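You operate a simulated robot arm through the tools that you are given. There is no shell and no other tool.

The job below is to be done with a simulated robot arm. You get a single attempt, and the scene is never put back.

Task
File the grey and white panels in the slots that their numbers name.
Fine: lower the wooden flap for it and raise it again. Where these are worked on the way, their far stop is far enough and under half their travel is too little: wooden flap.
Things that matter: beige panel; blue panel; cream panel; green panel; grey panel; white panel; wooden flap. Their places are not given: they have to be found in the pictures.

It is judged by the outcome, as a careful person would: the job done as asked, and still so three seconds after it is handed in. It fails if anything else is knocked over, pushed out of place, dropped, spilled or broken.

Robot
A 7-joint arm with a three-finger gripper, fixed in place. Base frame: the origin is at the foot of the arm, x ahead of it, y to its left, z up. Lengths are in m, angles in degrees, forces in N, time in s.
With the tool pointing down near the work surface it reaches from about 0.1 to 0.84 m from the base axis. Its first joint turns from -166.0 to 166.0 degrees. Payload 2.69 kg.
Tool frame: the origin (TCP) lies between the finger pads and is the grasp point; the fingertips stand 0.03 m ahead of it; z points along the fingers, y is the line along which they close. Largest opening 0.128 m; the body of the gripper starts 0.117 m behind the TCP.
Orientation is that of the tool frame in the base frame, as a unit quaternion [x, y, z, w]. With the fingers straight down and closing along the base's y, the tool's x points along the base's -x, its y along +y and its z along -z.

Tools
- The arm moves only by the tool send_rows. Its argument "steps" is one flat list of numbers, 7 for each row, row after row: the shift along the tool's x, y, z in m, then the turn, a rotation vector about the tool's x, y, z in degrees, then the finger opening in m, from 0 to 0.128. In form: [x, y, z, ax, ay, az, gripper, x, y, z, ax, ay, az, gripper, ...]. A call has 1 to 20 rows; each row is the pose to reach, as a shift and turn from the pose commanded when the call began, along the tool's axes at that moment. Rows are played at 5 a second. More than 0.05 m and 8.6 degrees between two rows, or a gripper value outside its range, and nothing of the call is played. A pose out of reach is approached as far as the arm can. The call stops where the force on the tool passes 80 N (or 10 N more than at its start, if that is more) or the arm is blocked; 0.2 s more then pass. The fingers move at their own pace and stop on an object; they squeeze with about 39 N. The grip force told is the motor's: it shows also when the fingers shut on nothing. Time passes only in rows, and 0.2 s behind the last, so rows that repeat a pose let the fingers close. It gives the time, the measured TCP pose, the force on the tool (base axes), the opening and the grip force at its end, in the units of the frame above (readings bear some noise), with the torque about the TCP (base axes, N m) and any sound that the robot's microphone picked up.
- Cameras (640 x 400 px; columns grow to the right, rows downward): "scene" is fixed at [0.0505, 0.4996, 1.4436]; the picture's right is [-0.28, -0.96, 0.00], its down [-0.63, 0.18, -0.76] and it looks along [0.73, -0.21, -0.65] (base axes); focal length 318 px, centre (320, 200). "wrist" rides on the gripper at [0.058, 0.054, -0.131] in the tool frame; the picture's right is [-0.68, 0.74, 0.00], its down [-0.62, -0.57, -0.55] and it looks along [-0.40, -0.37, 0.84] (tool axes); focal length 234 px, centre (320, 200).
- grab_frame(camera): a new picture of that camera. No time passes.
- raise_lower(by): slides the trunk up (or, below 0, down) by that many m; the arm rides with it, the base frame stays. It gives what a move gives, with no picture.
- measure_at(camera, pixels): for up to 12 pixels [column, row] of the newest picture of that camera ("zoom" is the newest enlarged one), the place [x, y, z] in the base frame of the surface seen there, good to about 0.003 m. No time passes.
- enlarge(camera, box): a new picture of the part [left, top, right, bottom] of that camera's present view, enlarged. No time passes.
- job_done(): hands the job in; it is judged then, once.

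Open the gripper and draw the arm clear of the work before you hand the job in, unless the task says otherwise.

The tools are called as name(argument=value, ...) on one line, values as JSON. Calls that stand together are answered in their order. send_rows: Moves the arm, as the interface text tells. Its arguments: {"type":"object","properties":{"steps":{"type":"array"}},"required":["steps"]} The other tools are called the same way: raise_lower (by) slides the trunk up or down; grab_frame (camera) takes a picture; measure_at (camera, pixels) gives the place of the surface under pixels of a picture; enlarge (camera, box) takes an enlarged picture of a part of a camera's view; job_done () hands the job in.

At the start:

```text
t: 0.0
tcp_pos: [0.6748, 0.1823, 0.9871]
ee_rot: [0.0, 1.0, 0.0, 0.0]
ft_force: [-0.9, 0.6, 0.2]
wrist_torque: [0.0, -0.03, 0.02]
opening: 0.1284
grip_force: 0.0
trunk travel left (down, up): [-0.15, 0.2]
```

scene: 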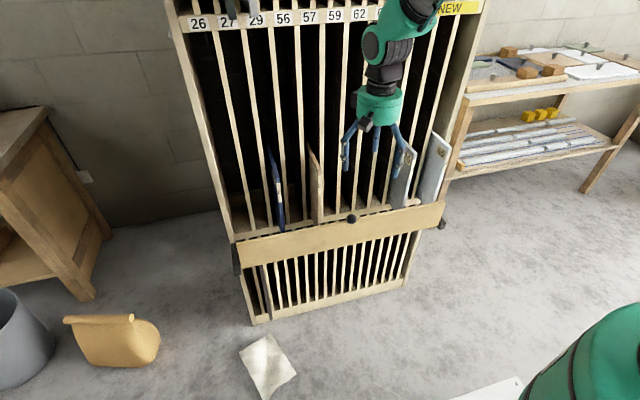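
wrist: 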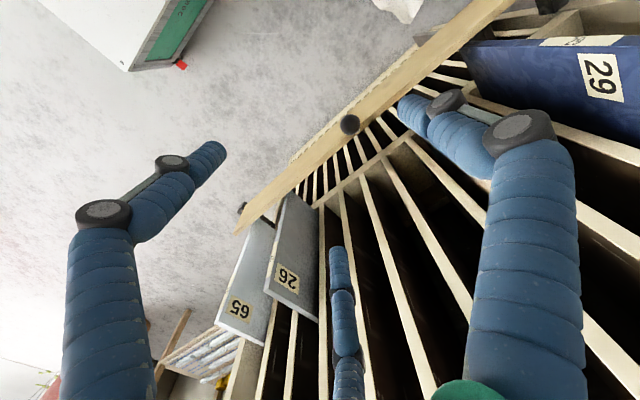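

I begin by looking closer at the rack: labels on top row, the panels and the wooden flap (around rows 200-260 in the scene picture).

enlarge(camera="scene", box=[160, 0, 500, 210])

enlarge(camera="wrist", box=[200, 150, 400, 400])

enlarge(camera="scene", box=[210, 130, 470, 330])

```text
1.88 times, centred on (330, 105) of scene
```

zoom: 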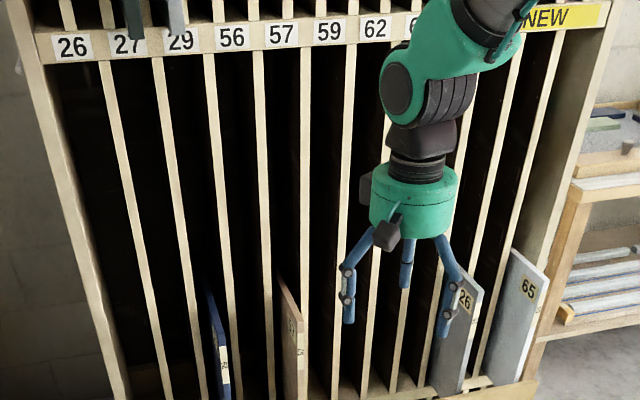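

```text
1.60 times, centred on (300, 275) of wrist
```

zoom: 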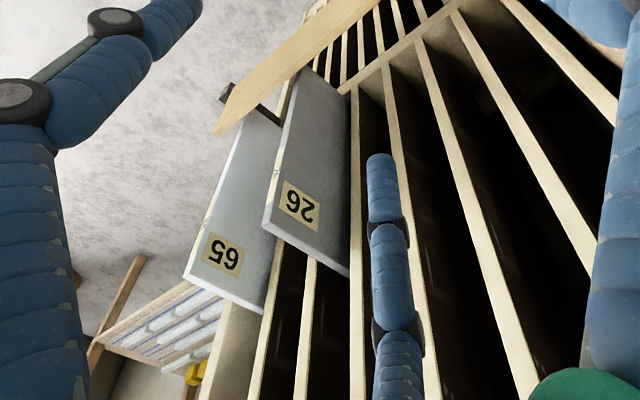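

```text
2.00 times, centred on (340, 230) of scene
```

zoom: 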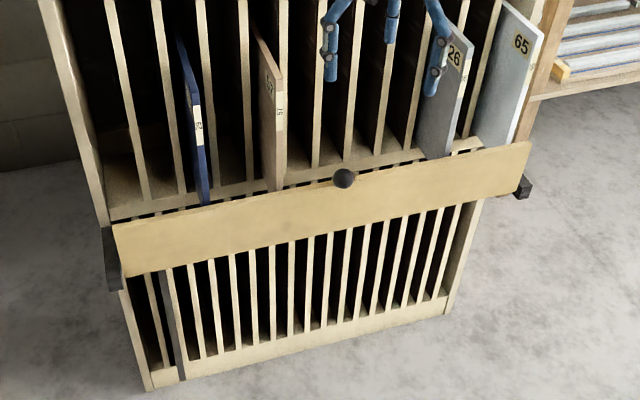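

The grey panel reads 26 and the white 65; labels run 26, 27, 29, 56, 57, 59, 62, 6?… with the arm hiding the rest. I measure geometry: flap, rail, dividers and panels.

grab_frame(camera="scene")

measure_at(camera="scene", pixels=[[198, 23], [227, 21], [257, 19], [283, 18], [309, 16], [335, 14], [359, 13], [240, 252], [440, 212], [352, 219], [237, 235], [443, 203]])

measure_at(camera="wrist", pixels=[[286, 275], [240, 308], [290, 225], [265, 280], [310, 320], [217, 322], [252, 340], [282, 200], [348, 124], [300, 180], [243, 230], [480, 20]])

```text
taken
```

scene: 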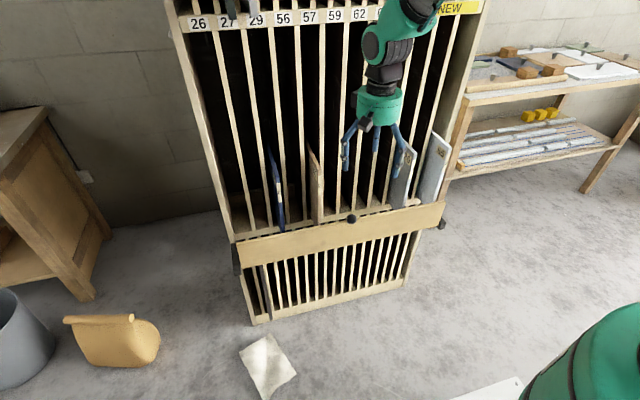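

```text
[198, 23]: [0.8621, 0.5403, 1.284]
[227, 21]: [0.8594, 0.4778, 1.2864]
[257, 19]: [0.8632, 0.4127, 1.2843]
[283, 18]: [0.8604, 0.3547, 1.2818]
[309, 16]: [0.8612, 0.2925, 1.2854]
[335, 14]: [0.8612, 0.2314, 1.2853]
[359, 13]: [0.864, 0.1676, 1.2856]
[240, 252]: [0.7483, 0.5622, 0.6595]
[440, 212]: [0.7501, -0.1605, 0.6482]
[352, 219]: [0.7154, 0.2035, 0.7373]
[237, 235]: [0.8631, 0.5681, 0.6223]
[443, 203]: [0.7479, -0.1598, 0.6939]
```

```text
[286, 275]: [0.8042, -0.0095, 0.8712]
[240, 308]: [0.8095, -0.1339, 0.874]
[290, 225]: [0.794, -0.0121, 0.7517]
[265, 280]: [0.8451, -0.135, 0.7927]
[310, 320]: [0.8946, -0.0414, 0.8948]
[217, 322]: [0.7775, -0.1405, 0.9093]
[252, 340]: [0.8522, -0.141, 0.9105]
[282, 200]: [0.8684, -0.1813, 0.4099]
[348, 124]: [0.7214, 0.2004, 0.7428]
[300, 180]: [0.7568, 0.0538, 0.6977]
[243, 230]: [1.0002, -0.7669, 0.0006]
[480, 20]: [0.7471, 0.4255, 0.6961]
```

Slot pitch is about 0.062 m, rack front at x≈0.862, the flap at x≈0.748. I look closer at flap, knob and end brackets.

enlarge(camera="scene", box=[310, 190, 390, 240])

enlarge(camera="scene", box=[220, 220, 300, 330])

enlarge(camera="scene", box=[380, 120, 460, 240])

enlarge(camera="wrist", box=[220, 0, 540, 240])

enlarge(camera="scene", box=[160, 0, 320, 100])

enlarge(camera="scene", box=[320, 0, 480, 100])

```text
8.00 times, centred on (350, 215) of scene
```

zoom: 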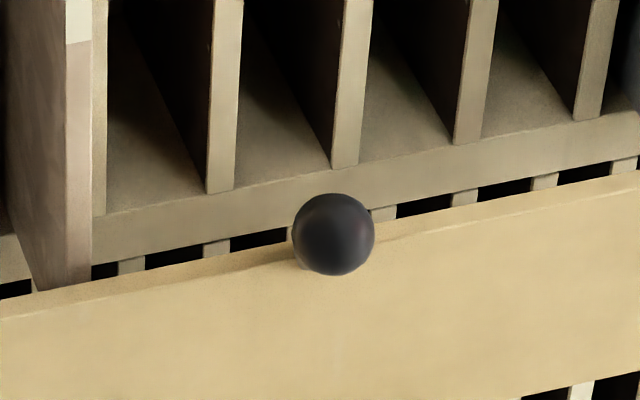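

```text
3.64 times, centred on (260, 275) of scene
```

zoom: 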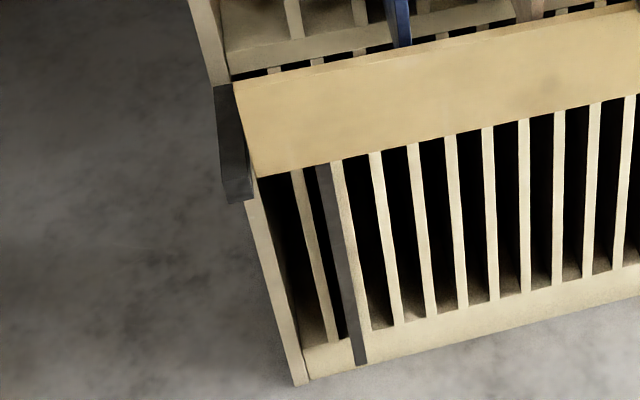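

```text
3.33 times, centred on (420, 180) of scene
```

zoom: 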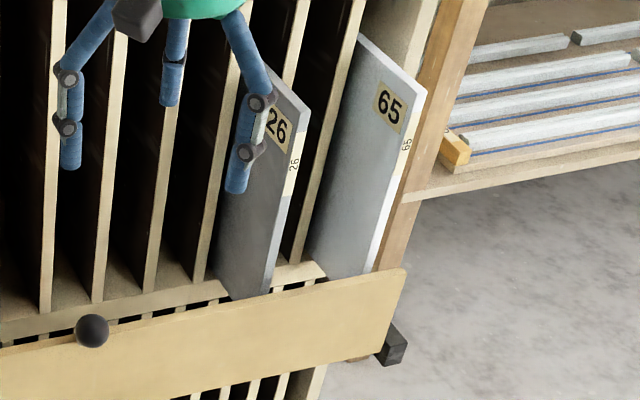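

```text
1.67 times, centred on (380, 120) of wrist
```

zoom: 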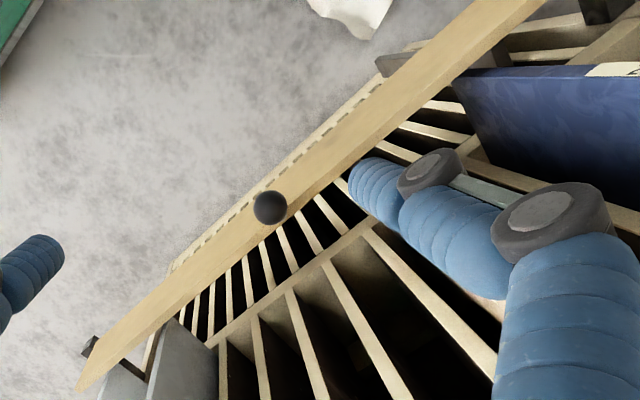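

```text
4.00 times, centred on (240, 50) of scene
```

zoom: 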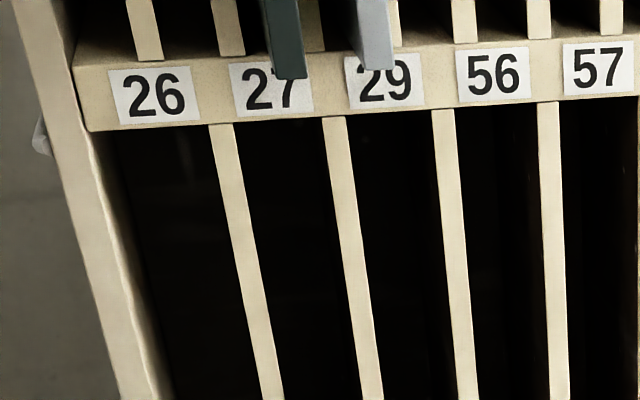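

```text
4.00 times, centred on (400, 50) of scene
```

zoom: 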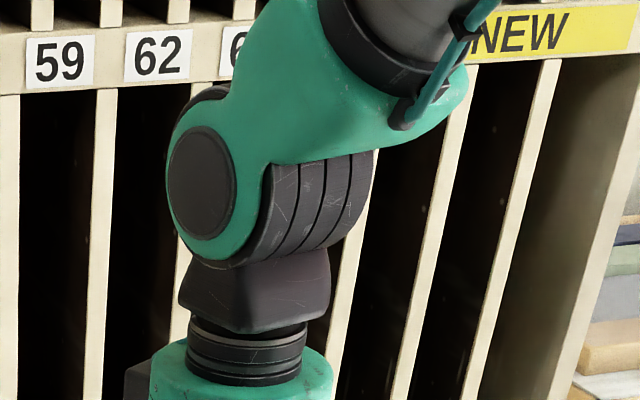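

I measure the flap's edges, brackets, the knob, and the panels in detail.

enlarge(camera="scene", box=[220, 220, 300, 330])

measure_at(camera="zoom", pixels=[[220, 92], [226, 130], [236, 195], [222, 170], [247, 110], [258, 165], [450, 120], [440, 45], [330, 170], [355, 350], [320, 45], [300, 90]])

enlarge(camera="scene", box=[380, 120, 460, 240])

measure_at(camera="zoom", pixels=[[405, 330], [390, 355], [395, 275], [380, 345], [300, 300], [265, 290], [295, 120], [270, 250], [420, 100], [360, 270], [385, 265], [230, 297]])

enlarge(camera="scene", box=[250, 130, 350, 240])

measure_at(camera="scene", pixels=[[345, 215], [352, 215], [359, 218], [352, 221], [300, 250], [300, 229], [262, 215], [282, 218], [320, 214], [270, 157], [308, 150], [320, 165]])

```text
3.64 times, centred on (260, 275) of scene
```

zoom: 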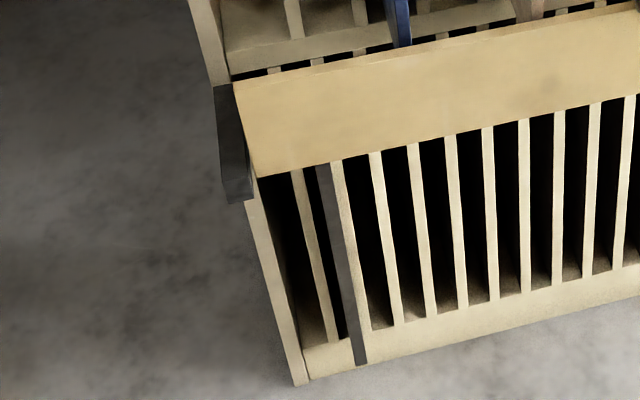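

```text
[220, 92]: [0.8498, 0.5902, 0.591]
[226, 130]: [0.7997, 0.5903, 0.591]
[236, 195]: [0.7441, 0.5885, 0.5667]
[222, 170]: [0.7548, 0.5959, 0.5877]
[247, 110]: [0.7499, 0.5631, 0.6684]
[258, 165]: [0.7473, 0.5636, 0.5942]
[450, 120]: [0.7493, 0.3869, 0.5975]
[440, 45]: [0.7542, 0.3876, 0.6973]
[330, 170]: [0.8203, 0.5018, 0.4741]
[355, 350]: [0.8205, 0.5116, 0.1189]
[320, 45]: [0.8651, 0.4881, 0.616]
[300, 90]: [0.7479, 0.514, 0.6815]
```

```text
3.33 times, centred on (420, 180) of scene
```

zoom: 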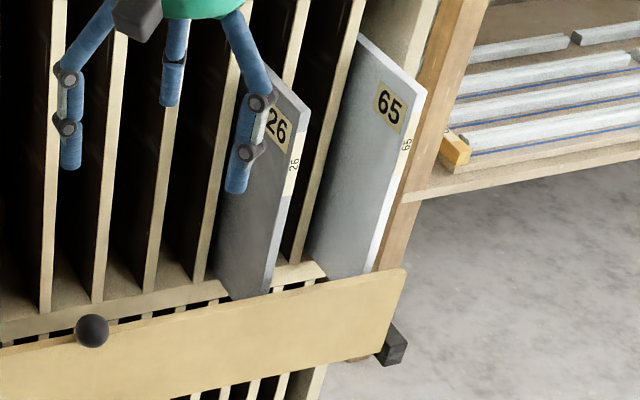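

```text
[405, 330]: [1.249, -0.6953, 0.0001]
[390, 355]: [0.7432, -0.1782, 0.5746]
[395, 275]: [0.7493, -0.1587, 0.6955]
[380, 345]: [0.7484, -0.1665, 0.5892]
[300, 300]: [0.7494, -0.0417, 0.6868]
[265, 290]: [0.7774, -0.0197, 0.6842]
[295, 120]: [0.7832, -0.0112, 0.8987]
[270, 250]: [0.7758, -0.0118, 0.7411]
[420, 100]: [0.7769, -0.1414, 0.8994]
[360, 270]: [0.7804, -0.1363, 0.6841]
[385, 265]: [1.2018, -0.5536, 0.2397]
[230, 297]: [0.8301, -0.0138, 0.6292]
```

```text
3.64 times, centred on (300, 185) of scene
```

zoom: 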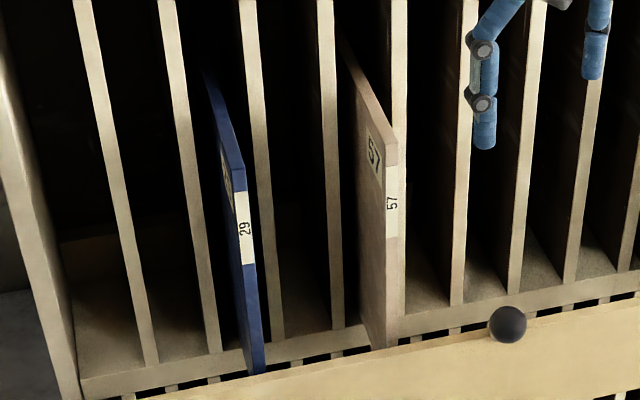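

```text
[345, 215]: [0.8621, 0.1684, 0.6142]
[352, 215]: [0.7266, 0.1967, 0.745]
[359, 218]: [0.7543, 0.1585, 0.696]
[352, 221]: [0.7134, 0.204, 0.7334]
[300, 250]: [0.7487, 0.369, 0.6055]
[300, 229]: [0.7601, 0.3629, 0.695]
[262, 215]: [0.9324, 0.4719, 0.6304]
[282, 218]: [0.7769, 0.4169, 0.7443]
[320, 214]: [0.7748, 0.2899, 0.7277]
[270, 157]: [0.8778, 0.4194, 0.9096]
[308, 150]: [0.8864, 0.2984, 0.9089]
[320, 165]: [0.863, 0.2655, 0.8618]
```

Grey (26) stands at y≈-0.015 and white (65) at y≈-0.14; blue 29 and beige 57 confirm that labels name the slot below them. I turn the tool to point forward (toward the rack) while backing off, to see labels and rack with the wrist camera.

send_rows(steps=[0.015, 0, 0, 0, -8, 0, 0.128, 0.03, 0, 0, 0, -16, 0, 0.128, 0.045, 0, 0, 0, -24, 0, 0.128, 0.06, 0, 0, 0, -32, 0, 0.128, 0.075, 0, 0, 0, -40, 0, 0.128, 0.09, 0, 0, 0, -48, 0, 0.128, 0.105, 0, 0, 0, -56, 0, 0.128, 0.12, 0, 0, 0, -64, 0, 0.128, 0.135, 0, 0, 0, -72, 0, 0.128, 0.15, 0, 0, 0, -80, 0, 0.128, 0.165, 0, 0, 0, -85, 0, 0.128, 0.18, 0, 0, 0, -90, 0, 0.128])

grab_frame(camera="wrist")

grab_frame(camera="scene")

```text
t: 2.6
tcp_pos: [0.4998, 0.1948, 1.0137]
ee_rot: [-0.003, 0.71, -0.008, 0.705]
ft_force: [-0.7, -0.5, 0.8]
wrist_torque: [-0.04, 0.0, 0.02]
opening: 0.128
grip_force: 0.0
out of reach, approached as far as the arm can: row 11, 12
trunk travel left (down, up): [-0.15, 0.2]
```

```text
taken
```

wrist: 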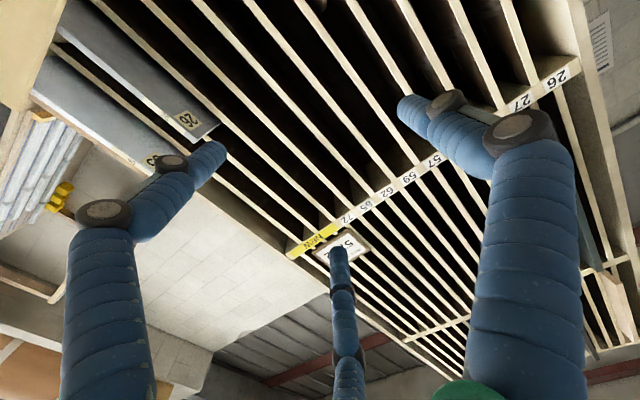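

```text
taken
```

scene: 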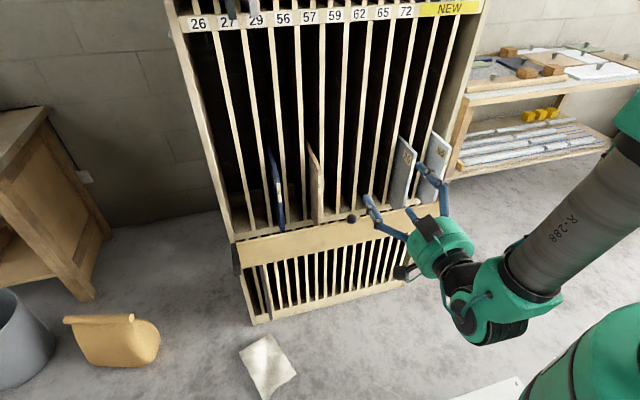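

Now all labels are visible: 26 27 29 56 57 59 62 65 72 NEW. I measure the label 65/26 columns, and dividers in the bottom region near the target slots.

enlarge(camera="scene", box=[320, 0, 480, 100])

measure_at(camera="scene", pixels=[[382, 12], [405, 11], [441, 9], [420, 10], [478, 6]])

enlarge(camera="scene", box=[370, 120, 460, 220])

enlarge(camera="scene", box=[200, 140, 300, 250])

enlarge(camera="wrist", box=[20, 0, 240, 200])

```text
4.00 times, centred on (400, 50) of scene
```

zoom: 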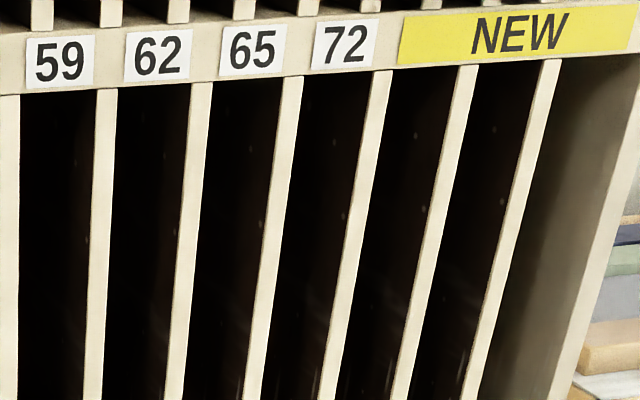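

```text
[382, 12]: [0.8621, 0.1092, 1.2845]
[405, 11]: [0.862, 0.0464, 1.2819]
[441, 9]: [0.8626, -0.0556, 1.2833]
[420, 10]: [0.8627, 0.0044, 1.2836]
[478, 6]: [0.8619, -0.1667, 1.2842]
```

```text
4.00 times, centred on (415, 170) of scene
```

zoom: 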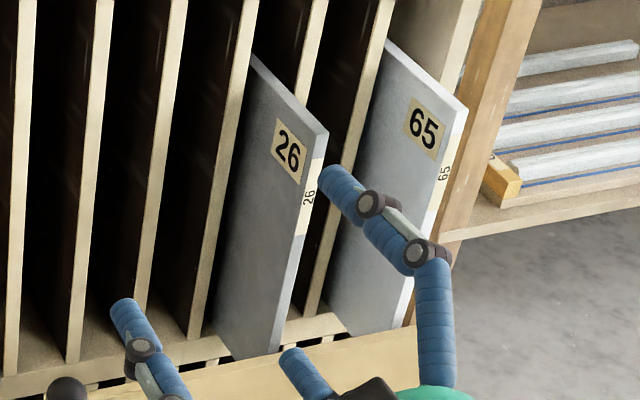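

```text
3.64 times, centred on (250, 195) of scene
```

zoom: 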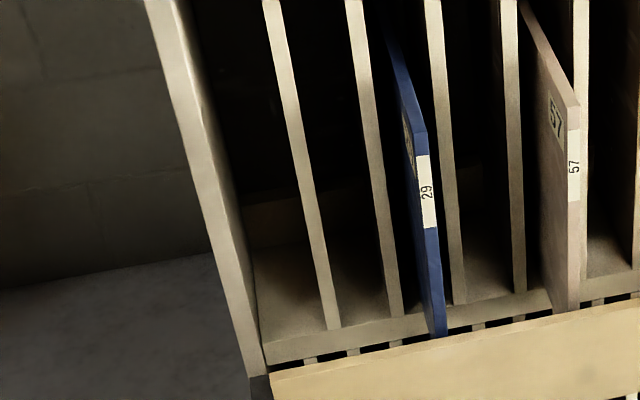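

```text
2.00 times, centred on (130, 100) of wrist
```

zoom: 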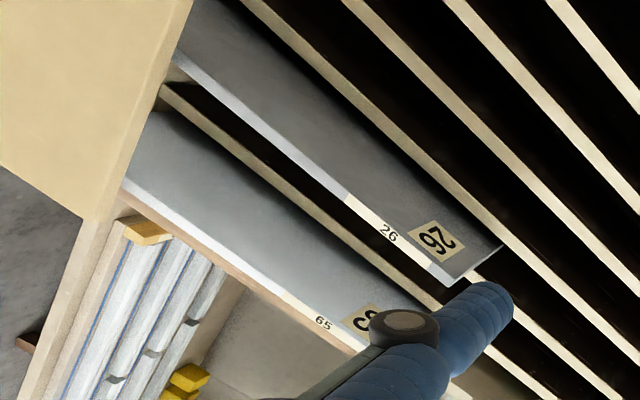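

I measure divider edges near slot 65, slot 26, and panel top edges with tight zooms.

enlarge(camera="scene", box=[345, 180, 405, 218])

measure_at(camera="zoom", pixels=[[40, 200], [120, 200], [200, 200], [280, 200], [360, 200], [440, 200], [520, 200], [600, 200], [300, 330], [200, 330], [100, 330], [400, 330]])

enlarge(camera="scene", box=[225, 195, 265, 220])

measure_at(camera="zoom", pixels=[[40, 200], [120, 200], [200, 200], [280, 200], [360, 200], [440, 200], [520, 200], [600, 200], [300, 330], [200, 330], [100, 330], [400, 330]])

enlarge(camera="scene", box=[395, 125, 455, 162])

measure_at(camera="zoom", pixels=[[40, 200], [120, 200], [200, 200], [280, 200], [360, 200], [440, 200], [520, 200], [600, 200]])

```text
10.53 times, centred on (375, 199) of scene
```

zoom: 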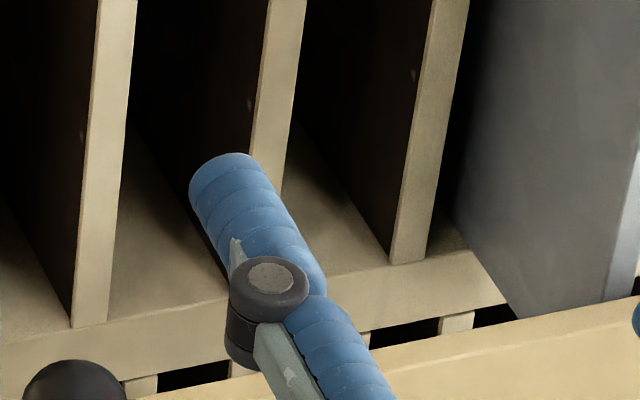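

```text
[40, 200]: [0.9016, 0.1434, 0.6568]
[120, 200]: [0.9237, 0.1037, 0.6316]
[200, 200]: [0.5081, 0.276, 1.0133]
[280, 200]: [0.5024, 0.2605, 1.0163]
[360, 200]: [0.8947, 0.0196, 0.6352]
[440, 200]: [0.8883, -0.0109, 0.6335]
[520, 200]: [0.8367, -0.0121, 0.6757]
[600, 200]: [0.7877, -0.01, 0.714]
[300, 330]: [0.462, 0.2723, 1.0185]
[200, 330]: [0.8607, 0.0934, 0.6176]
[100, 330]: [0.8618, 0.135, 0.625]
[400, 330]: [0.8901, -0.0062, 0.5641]
```

```text
16.00 times, centred on (245, 208) of scene
```

zoom: 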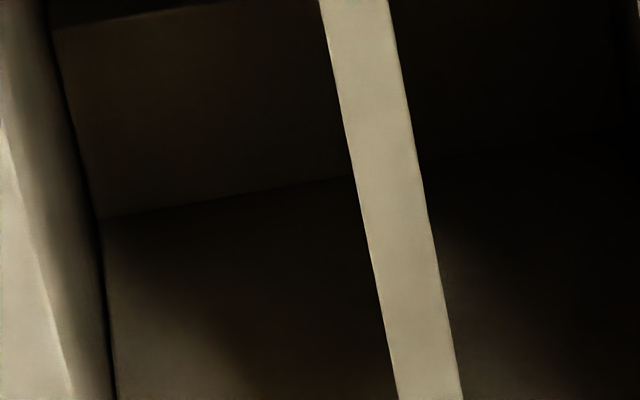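

```text
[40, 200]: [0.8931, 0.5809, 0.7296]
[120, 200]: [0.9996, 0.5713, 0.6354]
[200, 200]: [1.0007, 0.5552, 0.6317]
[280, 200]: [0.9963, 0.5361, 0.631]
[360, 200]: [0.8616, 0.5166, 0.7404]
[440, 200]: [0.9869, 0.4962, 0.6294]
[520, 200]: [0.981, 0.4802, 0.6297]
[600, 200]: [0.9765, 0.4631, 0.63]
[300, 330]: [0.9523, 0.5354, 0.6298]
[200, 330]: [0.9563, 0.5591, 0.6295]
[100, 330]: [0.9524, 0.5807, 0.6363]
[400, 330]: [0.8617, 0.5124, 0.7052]
```

```text
10.67 times, centred on (425, 144) of scene
```

zoom: 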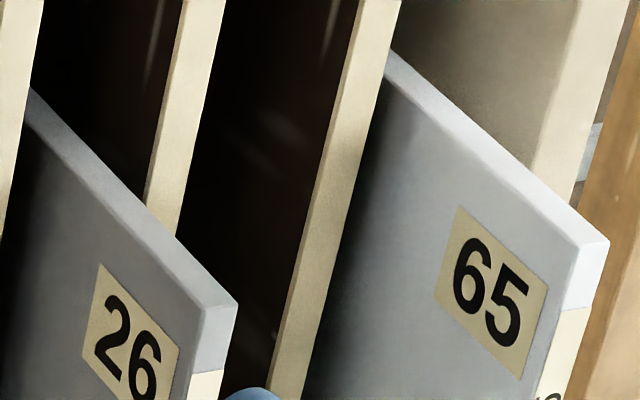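

```text
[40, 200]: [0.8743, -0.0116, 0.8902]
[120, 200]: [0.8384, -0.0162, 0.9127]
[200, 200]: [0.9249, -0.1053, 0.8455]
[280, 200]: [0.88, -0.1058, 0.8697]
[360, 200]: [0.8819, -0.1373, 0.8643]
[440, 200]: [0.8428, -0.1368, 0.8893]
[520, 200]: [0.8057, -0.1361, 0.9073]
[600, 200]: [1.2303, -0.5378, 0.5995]
```

Slot floor is z≈0.63, back wall x≈1.0, panel about 0.011 thick, 0.22 deep and 0.28 tall. Three blue digits appear in the wrist picture, so I measure where they sit relative to the TCP.

measure_at(camera="wrist", pixels=[[210, 155], [180, 195], [130, 230], [100, 300], [410, 110], [450, 130], [520, 180], [530, 300], [340, 260], [343, 310], [348, 370], [350, 395]])

enlarge(camera="scene", box=[350, 150, 510, 350])

```text
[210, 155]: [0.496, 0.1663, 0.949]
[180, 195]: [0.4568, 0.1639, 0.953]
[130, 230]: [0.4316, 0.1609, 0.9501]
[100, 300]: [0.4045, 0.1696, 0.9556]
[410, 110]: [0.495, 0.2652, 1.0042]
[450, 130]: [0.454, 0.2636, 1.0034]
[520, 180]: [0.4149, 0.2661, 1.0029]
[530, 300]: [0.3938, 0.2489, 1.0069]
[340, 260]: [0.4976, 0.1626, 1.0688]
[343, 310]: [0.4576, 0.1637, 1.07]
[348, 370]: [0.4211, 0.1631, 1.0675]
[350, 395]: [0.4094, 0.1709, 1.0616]
```

```text
2.00 times, centred on (430, 250) of scene
```

zoom: 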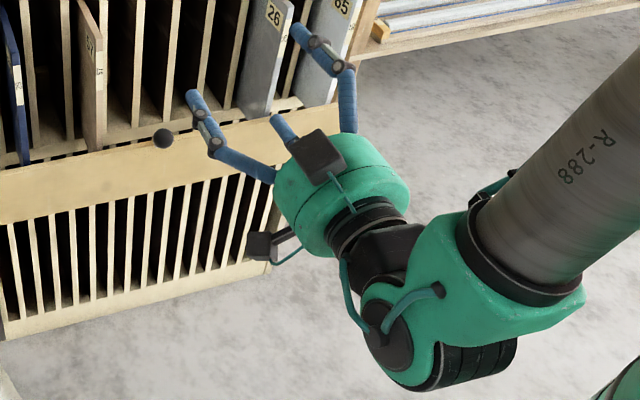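

The visible digits sit at +y and at two spots on −y side. I close the fingers to 0.03 in free air to see how they really converge.

send_rows(steps=[0, 0, 0, 0, 0, 0, 0.03, 0, 0, 0, 0, 0, 0, 0.03, 0, 0, 0, 0, 0, 0, 0.03])

grab_frame(camera="wrist")

enlarge(camera="scene", box=[350, 150, 510, 350])

measure_at(camera="wrist", pixels=[[210, 155], [180, 195], [130, 230], [100, 300], [410, 110], [450, 130], [520, 180], [530, 300], [340, 260], [343, 310], [348, 370], [350, 395]])

```text
t: 3.4
tcp_pos: [0.4982, 0.1947, 1.0112]
ee_rot: [-0.005, 0.71, -0.007, 0.704]
ft_force: [0.8, -1.2, -0.2]
wrist_torque: [0.0, -0.03, 0.04]
opening: 0.0299
grip_force: 0.0
trunk travel left (down, up): [-0.15, 0.2]
```

```text
taken
```

wrist: 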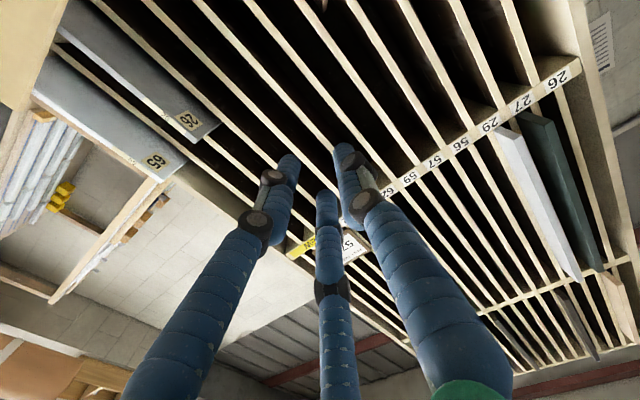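

```text
2.00 times, centred on (430, 250) of scene
```

zoom: 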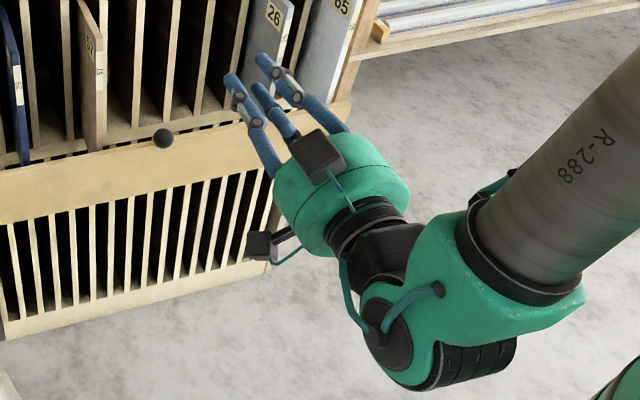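

```text
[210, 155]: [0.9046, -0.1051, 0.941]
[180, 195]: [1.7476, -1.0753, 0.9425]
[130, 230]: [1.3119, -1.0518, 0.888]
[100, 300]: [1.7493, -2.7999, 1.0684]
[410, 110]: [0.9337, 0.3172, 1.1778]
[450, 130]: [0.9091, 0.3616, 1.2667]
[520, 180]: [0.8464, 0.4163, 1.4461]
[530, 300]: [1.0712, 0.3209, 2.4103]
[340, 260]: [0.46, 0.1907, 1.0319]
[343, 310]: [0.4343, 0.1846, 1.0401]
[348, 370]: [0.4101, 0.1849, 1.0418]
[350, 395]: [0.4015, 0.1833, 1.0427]
```

The digits are a skin that converges on the centre; I trust the stated two-finger geometry closing along tool y. Now I refine the knob position before going to it with the tool down.

enlarge(camera="scene", box=[336, 208, 368, 230])

measure_at(camera="zoom", pixels=[[320, 230], [280, 230], [360, 230], [320, 180], [320, 270], [240, 230], [390, 230], [320, 320], [320, 300], [150, 260], [500, 200], [500, 170]])

```text
16.00 times, centred on (352, 219) of scene
```

zoom: 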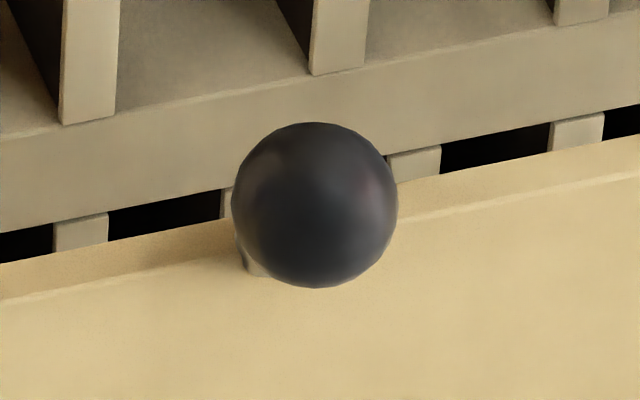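

```text
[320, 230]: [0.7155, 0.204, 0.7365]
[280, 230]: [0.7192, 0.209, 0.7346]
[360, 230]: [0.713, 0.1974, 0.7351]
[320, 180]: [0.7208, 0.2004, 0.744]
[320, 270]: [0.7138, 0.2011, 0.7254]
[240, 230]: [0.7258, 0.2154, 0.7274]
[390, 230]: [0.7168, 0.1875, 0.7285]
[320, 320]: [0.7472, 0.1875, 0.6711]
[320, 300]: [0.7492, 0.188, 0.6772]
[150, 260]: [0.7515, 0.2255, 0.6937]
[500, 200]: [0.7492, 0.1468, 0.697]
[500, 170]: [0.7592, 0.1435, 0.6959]
```

Ball centre ≈ (0.728, 0.200, 0.728), radius 0.016. I return the tool to pointing down and go above the knob with the fingers at 0.07.

send_rows(steps=[0.0, 0.0004, 0.016, 0, 8, 0, 0.07, 0.01, 0.0008, 0.032, 0, 16, 0, 0.07, 0.02, 0.0012, 0.048, 0, 24, 0, 0.07, 0.03, 0.0016, 0.064, 0, 32, 0, 0.07, 0.04, 0.002, 0.08, 0, 40, 0, 0.07, 0.05, 0.0024, 0.1, 0, 48, 0, 0.07, 0.06, 0.003, 0.12, 0, 56, 0, 0.07, 0.07, 0.0035, 0.14, 0, 64, 0, 0.07, 0.08, 0.004, 0.16, 0, 72, 0, 0.07, 0.1, 0.0045, 0.18, 0, 80, 0, 0.07, 0.12, 0.005, 0.205, 0, 86, 0, 0.07, 0.14, 0.005, 0.228, 0, 89.5, 0, 0.07])

grab_frame(camera="wrist")

grab_frame(camera="scene")

```text
t: 6.0
tcp_pos: [0.7315, 0.2013, 0.8823]
ee_rot: [0.002, 1.0, 0.002, 0.01]
ft_force: [0.1, 0.2, -8.8]
wrist_torque: [-0.03, -0.01, -0.03]
opening: 0.07
grip_force: 0.0
out of reach, approached as far as the arm can: row 9
trunk travel left (down, up): [-0.15, 0.2]
```

```text
taken
```

wrist: 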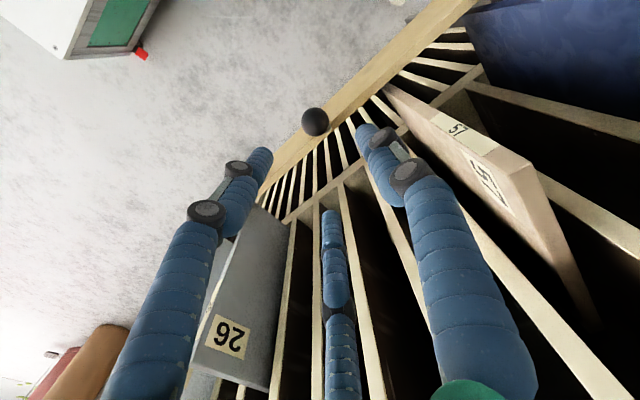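

```text
taken
```

scene: 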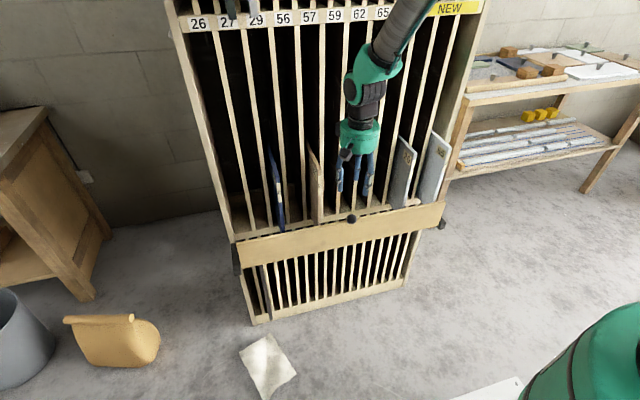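

Above the knob at (0.7315, 0.2013, 0.882). I descend most of the way with the fingers straddling the ball, then check.

send_rows(steps=[0.002, -0.001, 0.03, 0, 0.5, 0, 0.07, 0.004, -0.001, 0.06, 0, 0.8, 0, 0.07, 0.006, -0.001, 0.09, 0, 1, 0, 0.07, 0.006, -0.001, 0.11, 0, 1, 0, 0.07, 0.006, -0.001, 0.11, 0, 1, 0, 0.07])

grab_frame(camera="wrist")

enlarge(camera="scene", box=[310, 160, 390, 240])

```text
t: 7.2
tcp_pos: [0.7206, 0.1984, 0.7603]
ee_rot: [0.0, 1.0, 0.001, -0.005]
ft_force: [0.4, 0.8, -0.2]
wrist_torque: [0.0, 0.04, 0.0]
opening: 0.0702
grip_force: 0.0
trunk travel left (down, up): [-0.15, 0.2]
```

```text
taken
```

wrist: 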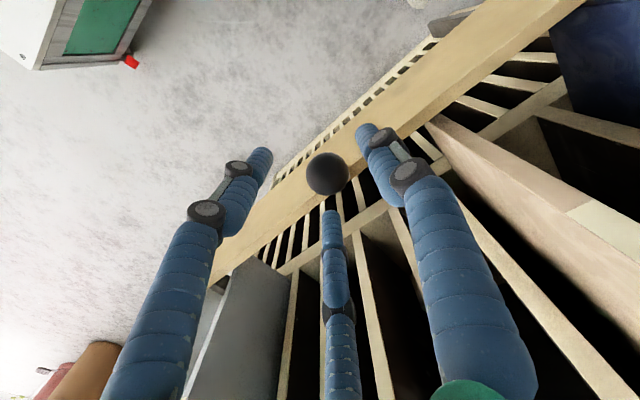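

```text
5.00 times, centred on (350, 200) of scene
```

zoom: 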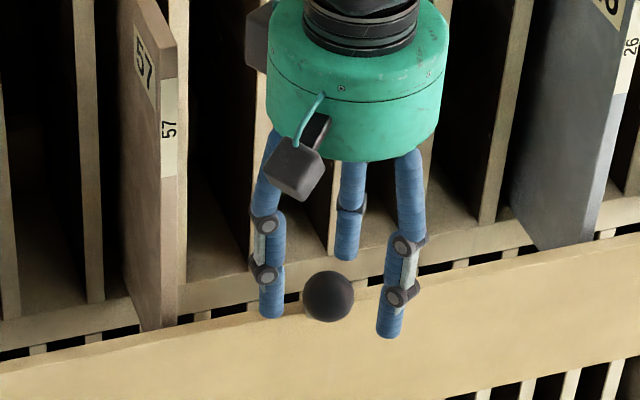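

I measure the ball again from the wrist view to fix its centre.

measure_at(camera="wrist", pixels=[[327, 174], [315, 174], [340, 174], [327, 160], [327, 188]])

```text
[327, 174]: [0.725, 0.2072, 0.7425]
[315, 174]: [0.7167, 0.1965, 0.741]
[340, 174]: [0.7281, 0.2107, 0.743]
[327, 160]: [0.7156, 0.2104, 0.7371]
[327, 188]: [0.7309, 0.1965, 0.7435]
```

Ball centre ≈ (0.7285, 0.200, 0.7285). I lower to it and close the fingers on it.

send_rows(steps=[-0.008, 0.0015, 0.016, 0, 0, 0, 0.07, -0.008, 0.0015, 0.032, 0, 0, 0, 0.07, -0.008, 0.0015, 0.032, 0, 0, 0, 0.02, -0.008, 0.0015, 0.032, 0, 0, 0, 0.02, -0.008, 0.0015, 0.032, 0, 0, 0, 0.02])

enlarge(camera="scene", box=[310, 160, 390, 240])

```text
t: 8.4
tcp_pos: [0.7291, 0.1995, 0.7292]
ee_rot: [0.001, 1.0, 0.0, -0.005]
ft_force: [6.3, -30.9, 0.1]
wrist_torque: [-0.89, -0.72, -0.35]
opening: 0.0343
grip_force: 44.9
trunk travel left (down, up): [-0.15, 0.2]
```

```text
5.00 times, centred on (350, 200) of scene
```

zoom: 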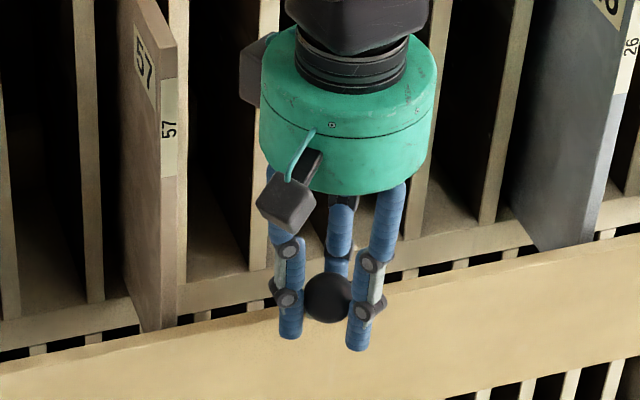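

The ball is held (opening 0.0343) with a sideways force, so I shift slightly −y, and begin the arc: pull back and slightly down, about 10° around an assumed hinge at (0.755, 0.594).

send_rows(steps=[0.0075, -0.001, 0.0018, 0, 0, 0, 0.02, 0.0152, -0.0015, 0.0041, 0, 0, 0, 0.02, 0.0229, -0.0015, 0.0067, 0, 0, 0, 0.02, 0.0229, -0.0015, 0.0067, 0, 0, 0, 0.02])

enlarge(camera="scene", box=[220, 160, 460, 300])

```text
t: 9.4
tcp_pos: [0.7082, 0.1978, 0.7254]
ee_rot: [0.001, 1.0, 0.001, -0.004]
ft_force: [8.7, -38.0, 28.2]
wrist_torque: [-1.86, -2.26, -0.96]
opening: 0.0352
grip_force: 45.0
trunk travel left (down, up): [-0.15, 0.2]
```

```text
2.67 times, centred on (340, 230) of scene
```

zoom: 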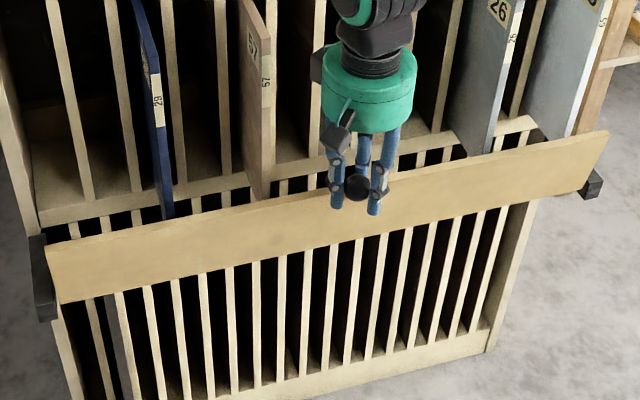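

The flap tips forward. The 28 N upward says the true arc drops less, and −38 N sideways says the TCP should go farther −y; I relax by small shifts and read again.

send_rows(steps=[0, -0.0015, -0.0015, 0, 0, 0, 0.02, 0, -0.003, -0.003, 0, 0, 0, 0.02, 0, -0.003, -0.003, 0, 0, 0, 0.02])

```text
t: 10.2
tcp_pos: [0.7085, 0.1983, 0.7256]
ee_rot: [0.0, 1.0, 0.0, -0.004]
ft_force: [14.0, 26.0, -8.8]
wrist_torque: [-0.82, -1.4, -0.5]
opening: 0.035
grip_force: 45.3
trunk travel left (down, up): [-0.15, 0.2]
```

Equilibrium y is about +1.2 mm from here. I continue the arc in small rows with hinge estimate (0.745, 0.58), to about 20° more.

send_rows(steps=[0.0061, 0.001, 0.0022, 0, 0, 0, 0.02, 0.0122, 0.0012, 0.0043, 0, 0, 0, 0.02, 0.0184, 0.0012, 0.0064, 0, 0, 0, 0.02, 0.0245, 0.0012, 0.009, 0, 0, 0, 0.02, 0.036, 0.0012, 0.0147, 0, 0, 0, 0.02, 0.0474, 0.0012, 0.0215, 0, 0, 0, 0.02, 0.0474, 0.0012, 0.0215, 0, 0, 0, 0.02])

enlarge(camera="scene", box=[220, 160, 460, 300])

```text
t: 11.8
tcp_pos: [0.6532, 0.1964, 0.7026]
ee_rot: [0.0, 1.0, -0.003, -0.008]
ft_force: [-23.7, 64.0, 14.6]
wrist_torque: [1.17, 1.32, -0.06]
opening: 0.0354
grip_force: 44.5
trunk travel left (down, up): [-0.15, 0.2]
```

```text
2.67 times, centred on (340, 230) of scene
```

zoom: 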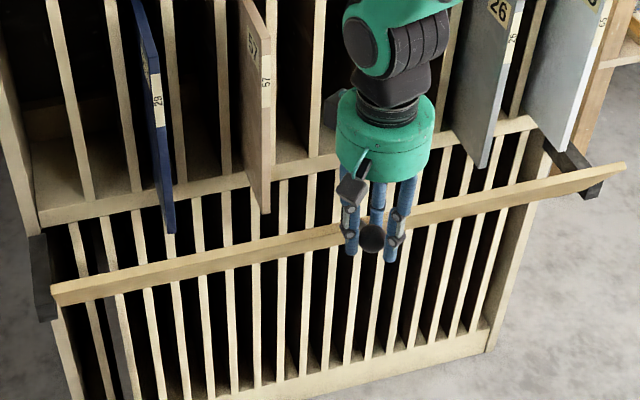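

The flap is part-way down; I relieve the +64 N sideways force by moving +y, and measure the flap's surfaces to find its angle and hinge.

measure_at(camera="zoom", pixels=[[70, 285], [70, 300], [56, 295], [200, 265], [200, 250], [200, 273], [560, 180], [600, 170], [595, 190], [40, 300], [580, 165], [270, 252]])

send_rows(steps=[0.001, 0.0015, 0.0005, 0, 0, 0, 0.02, 0.002, 0.003, 0.001, 0, 0, 0, 0.02, 0.002, 0.003, 0.001, 0, 0, 0, 0.02])

```text
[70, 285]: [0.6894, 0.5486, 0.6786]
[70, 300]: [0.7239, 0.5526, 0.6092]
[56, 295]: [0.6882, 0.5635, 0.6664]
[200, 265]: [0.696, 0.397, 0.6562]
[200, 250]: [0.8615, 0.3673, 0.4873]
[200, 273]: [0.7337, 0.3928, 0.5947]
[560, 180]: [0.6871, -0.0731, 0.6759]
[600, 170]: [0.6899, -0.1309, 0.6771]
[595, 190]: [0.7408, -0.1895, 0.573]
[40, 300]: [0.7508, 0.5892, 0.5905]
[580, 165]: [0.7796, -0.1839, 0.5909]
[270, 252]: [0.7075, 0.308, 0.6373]
```

```text
t: 12.6
tcp_pos: [0.6544, 0.1978, 0.7039]
ee_rot: [0.001, 1.0, 0.0, -0.007]
ft_force: [-23.3, 8.9, 12.5]
wrist_torque: [0.26, 1.62, -0.14]
opening: 0.0355
grip_force: 45.2
trunk travel left (down, up): [-0.15, 0.2]
```

Now forces are moderate (y 9 N). I continue the arc to about 55° with the hinge near (0.745, 0.57).

send_rows(steps=[0.006, 0.0003, 0.003, 0, 0, 0, 0.02, 0.0113, 0.0004, 0.0071, 0, 0, 0, 0.02, 0.0165, 0.0004, 0.0117, 0, 0, 0, 0.02, 0.0218, 0.0004, 0.0165, 0, 0, 0, 0.02, 0.0277, 0.0004, 0.0223, 0, 0, 0, 0.02, 0.0334, 0.0004, 0.0288, 0, 0, 0, 0.02, 0.042, 0.0004, 0.04, 0, 0, 0, 0.02, 0.042, 0.0004, 0.04, 0, 0, 0, 0.02])

enlarge(camera="scene", box=[220, 160, 460, 300])

```text
t: 14.4
tcp_pos: [0.6125, 0.199, 0.6638]
ee_rot: [0.0, 1.0, 0.0, -0.006]
ft_force: [7.5, -38.7, -11.5]
wrist_torque: [-0.64, 0.55, -0.86]
opening: 0.0387
grip_force: 13.7
trunk travel left (down, up): [-0.15, 0.2]
```

```text
2.67 times, centred on (340, 230) of scene
```

zoom: 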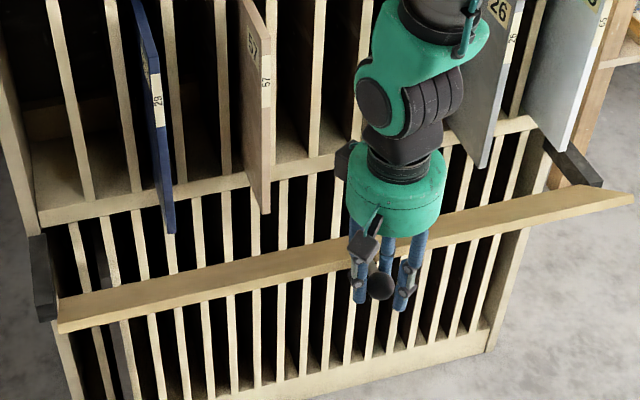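

The flap is near 55°. I shift −y a bit against the side force and continue down to about 80°.

send_rows(steps=[0.0042, -0.0015, 0.006, 0, 0, 0, 0.02, 0.0081, -0.0015, 0.0126, 0, 0, 0, 0.02, 0.0115, -0.0015, 0.0189, 0, 0, 0, 0.02, 0.0146, -0.0015, 0.0252, 0, 0, 0, 0.02, 0.0174, -0.0015, 0.0317, 0, 0, 0, 0.02, 0.02, -0.0015, 0.0383, 0, 0, 0, 0.02, 0.0222, -0.0015, 0.045, 0, 0, 0, 0.02, 0.0243, -0.0015, 0.0518, 0, 0, 0, 0.02, 0.026, -0.0015, 0.0587, 0, 0, 0, 0.02, 0.0273, -0.0015, 0.0656, 0, 0, 0, 0.02, 0.0273, -0.0015, 0.0656, 0, 0, 0, 0.02])

enlarge(camera="scene", box=[220, 160, 460, 300])

```text
t: 16.6
tcp_pos: [0.5925, 0.1983, 0.6014]
ee_rot: [0.002, 1.0, 0.001, -0.001]
ft_force: [9.9, -10.7, -6.0]
wrist_torque: [-0.88, 0.34, -0.17]
opening: 0.0354
grip_force: 45.1
trunk travel left (down, up): [-0.15, 0.2]
stopped in row 11: the force on the tool passed its limit at 83 N (the readings are from after the stop); the commanded pose is now the measured one
```

```text
2.67 times, centred on (340, 230) of scene
```

zoom: 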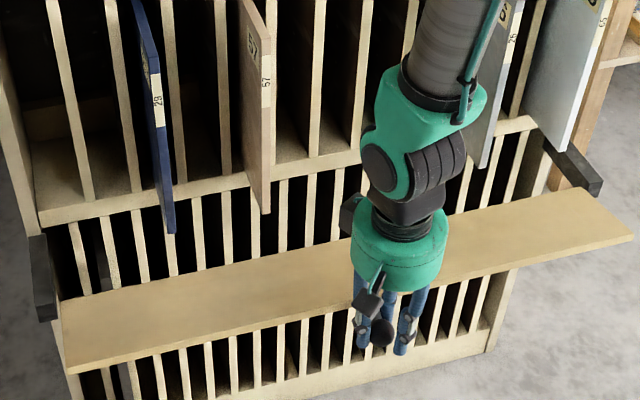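

The force limit tripped, perhaps the far stop. I measure the flap's upper face to find its angle.

measure_at(camera="zoom", pixels=[[85, 305], [90, 350], [150, 290], [160, 335], [250, 262], [260, 312], [520, 205], [550, 240], [600, 200], [72, 368], [62, 310], [64, 335]])

```text
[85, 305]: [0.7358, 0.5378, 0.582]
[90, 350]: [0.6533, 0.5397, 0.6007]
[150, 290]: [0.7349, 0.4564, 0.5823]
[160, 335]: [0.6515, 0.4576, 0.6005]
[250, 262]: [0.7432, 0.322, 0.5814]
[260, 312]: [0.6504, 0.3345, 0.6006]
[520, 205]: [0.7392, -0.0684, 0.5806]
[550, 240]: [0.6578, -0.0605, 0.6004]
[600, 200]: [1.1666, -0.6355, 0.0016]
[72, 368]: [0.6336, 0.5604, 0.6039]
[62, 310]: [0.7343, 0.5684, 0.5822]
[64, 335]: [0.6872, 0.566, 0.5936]
```

The flap is ~77° down. I continue gently along the arc (mostly straight down) to see if it goes further or is at its stop.

send_rows(steps=[0.0006, 0, 0.003, 0, 0, 0, 0.02, 0.0011, 0, 0.006, 0, 0, 0, 0.02, 0.0015, 0, 0.009, 0, 0, 0, 0.02, 0.0019, 0, 0.012, 0, 0, 0, 0.02, 0.0022, 0, 0.015, 0, 0, 0, 0.02, 0.0025, 0, 0.018, 0, 0, 0, 0.02])

enlarge(camera="scene", box=[220, 160, 460, 300])

measure_at(camera="zoom", pixels=[[85, 305], [90, 350], [150, 290], [160, 335], [250, 270], [260, 312]])

```text
t: 17.9
tcp_pos: [0.5932, 0.1975, 0.5878]
ee_rot: [0.003, 1.0, 0.002, 0.002]
ft_force: [9.8, -26.6, -0.6]
wrist_torque: [-1.03, -0.45, -0.64]
opening: 0.035
grip_force: 45.3
trunk travel left (down, up): [-0.15, 0.2]
stopped in row 6: the force on the tool passed its limit at 84 N (the readings are from after the stop); the commanded pose is now the measured one
```

```text
2.67 times, centred on (340, 230) of scene
```

zoom: 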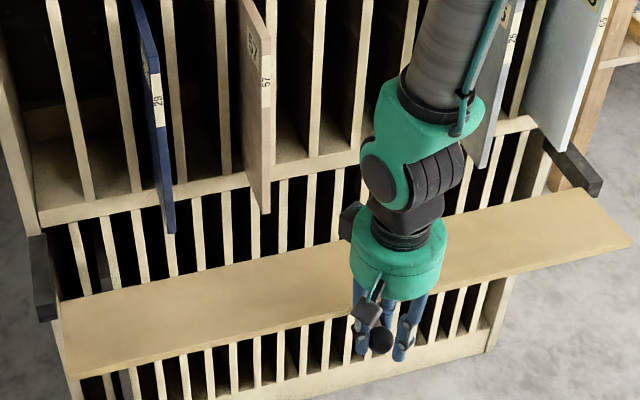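

```text
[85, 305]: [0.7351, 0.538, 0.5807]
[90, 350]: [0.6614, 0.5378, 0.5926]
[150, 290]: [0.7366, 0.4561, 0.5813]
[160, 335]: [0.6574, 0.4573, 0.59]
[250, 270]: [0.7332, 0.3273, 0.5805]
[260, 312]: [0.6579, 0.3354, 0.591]
```

The flap moves but the grip jams; it's ~82° down. I open the fingers and lift off, then look.

send_rows(steps=[0, 0, 0, 0, 0, 0, 0.07, 0, 0, 0, 0, 0, 0, 0.07, 0, 0, -0.03, 0, 0, 0, 0.07, 0, 0, -0.07, 0, 0, 0, 0.07, 0, 0, -0.1, 0, 0, 0, 0.07])

enlarge(camera="scene", box=[220, 160, 460, 300])

measure_at(camera="zoom", pixels=[[85, 305], [90, 350], [150, 290], [160, 335], [250, 270], [260, 312]])

grab_frame(camera="wrist")

```text
t: 19.1
tcp_pos: [0.5934, 0.1987, 0.6853]
ee_rot: [0.001, 1.0, 0.001, 0.0]
ft_force: [-0.3, 0.3, -0.9]
wrist_torque: [0.02, 0.0, 0.0]
opening: 0.07
grip_force: 0.0
trunk travel left (down, up): [-0.15, 0.2]
```

```text
2.67 times, centred on (340, 230) of scene
```

zoom: 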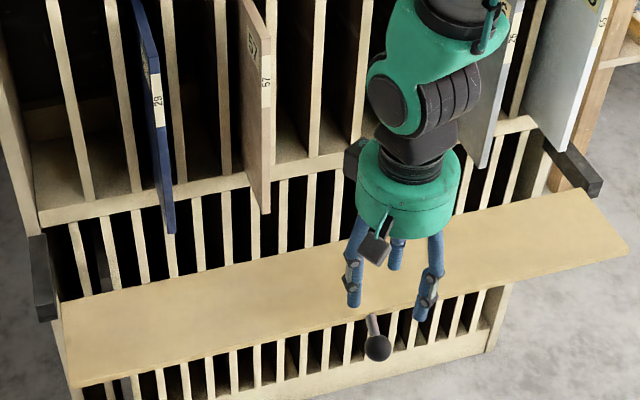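

```text
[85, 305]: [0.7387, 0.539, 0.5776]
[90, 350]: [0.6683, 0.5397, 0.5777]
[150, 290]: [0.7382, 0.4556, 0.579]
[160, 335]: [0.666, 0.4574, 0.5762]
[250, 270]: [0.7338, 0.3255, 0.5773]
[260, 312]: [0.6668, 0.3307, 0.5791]
```

```text
taken
```

wrist: 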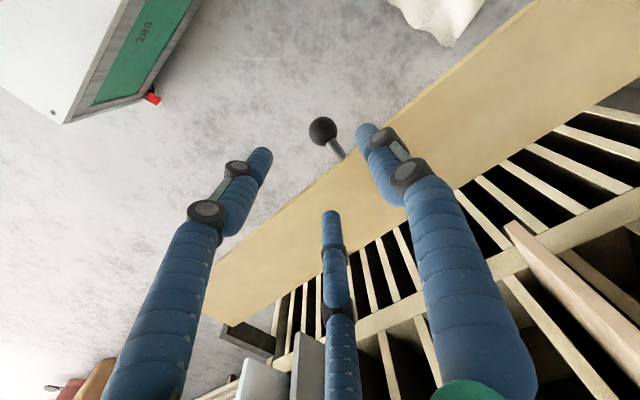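

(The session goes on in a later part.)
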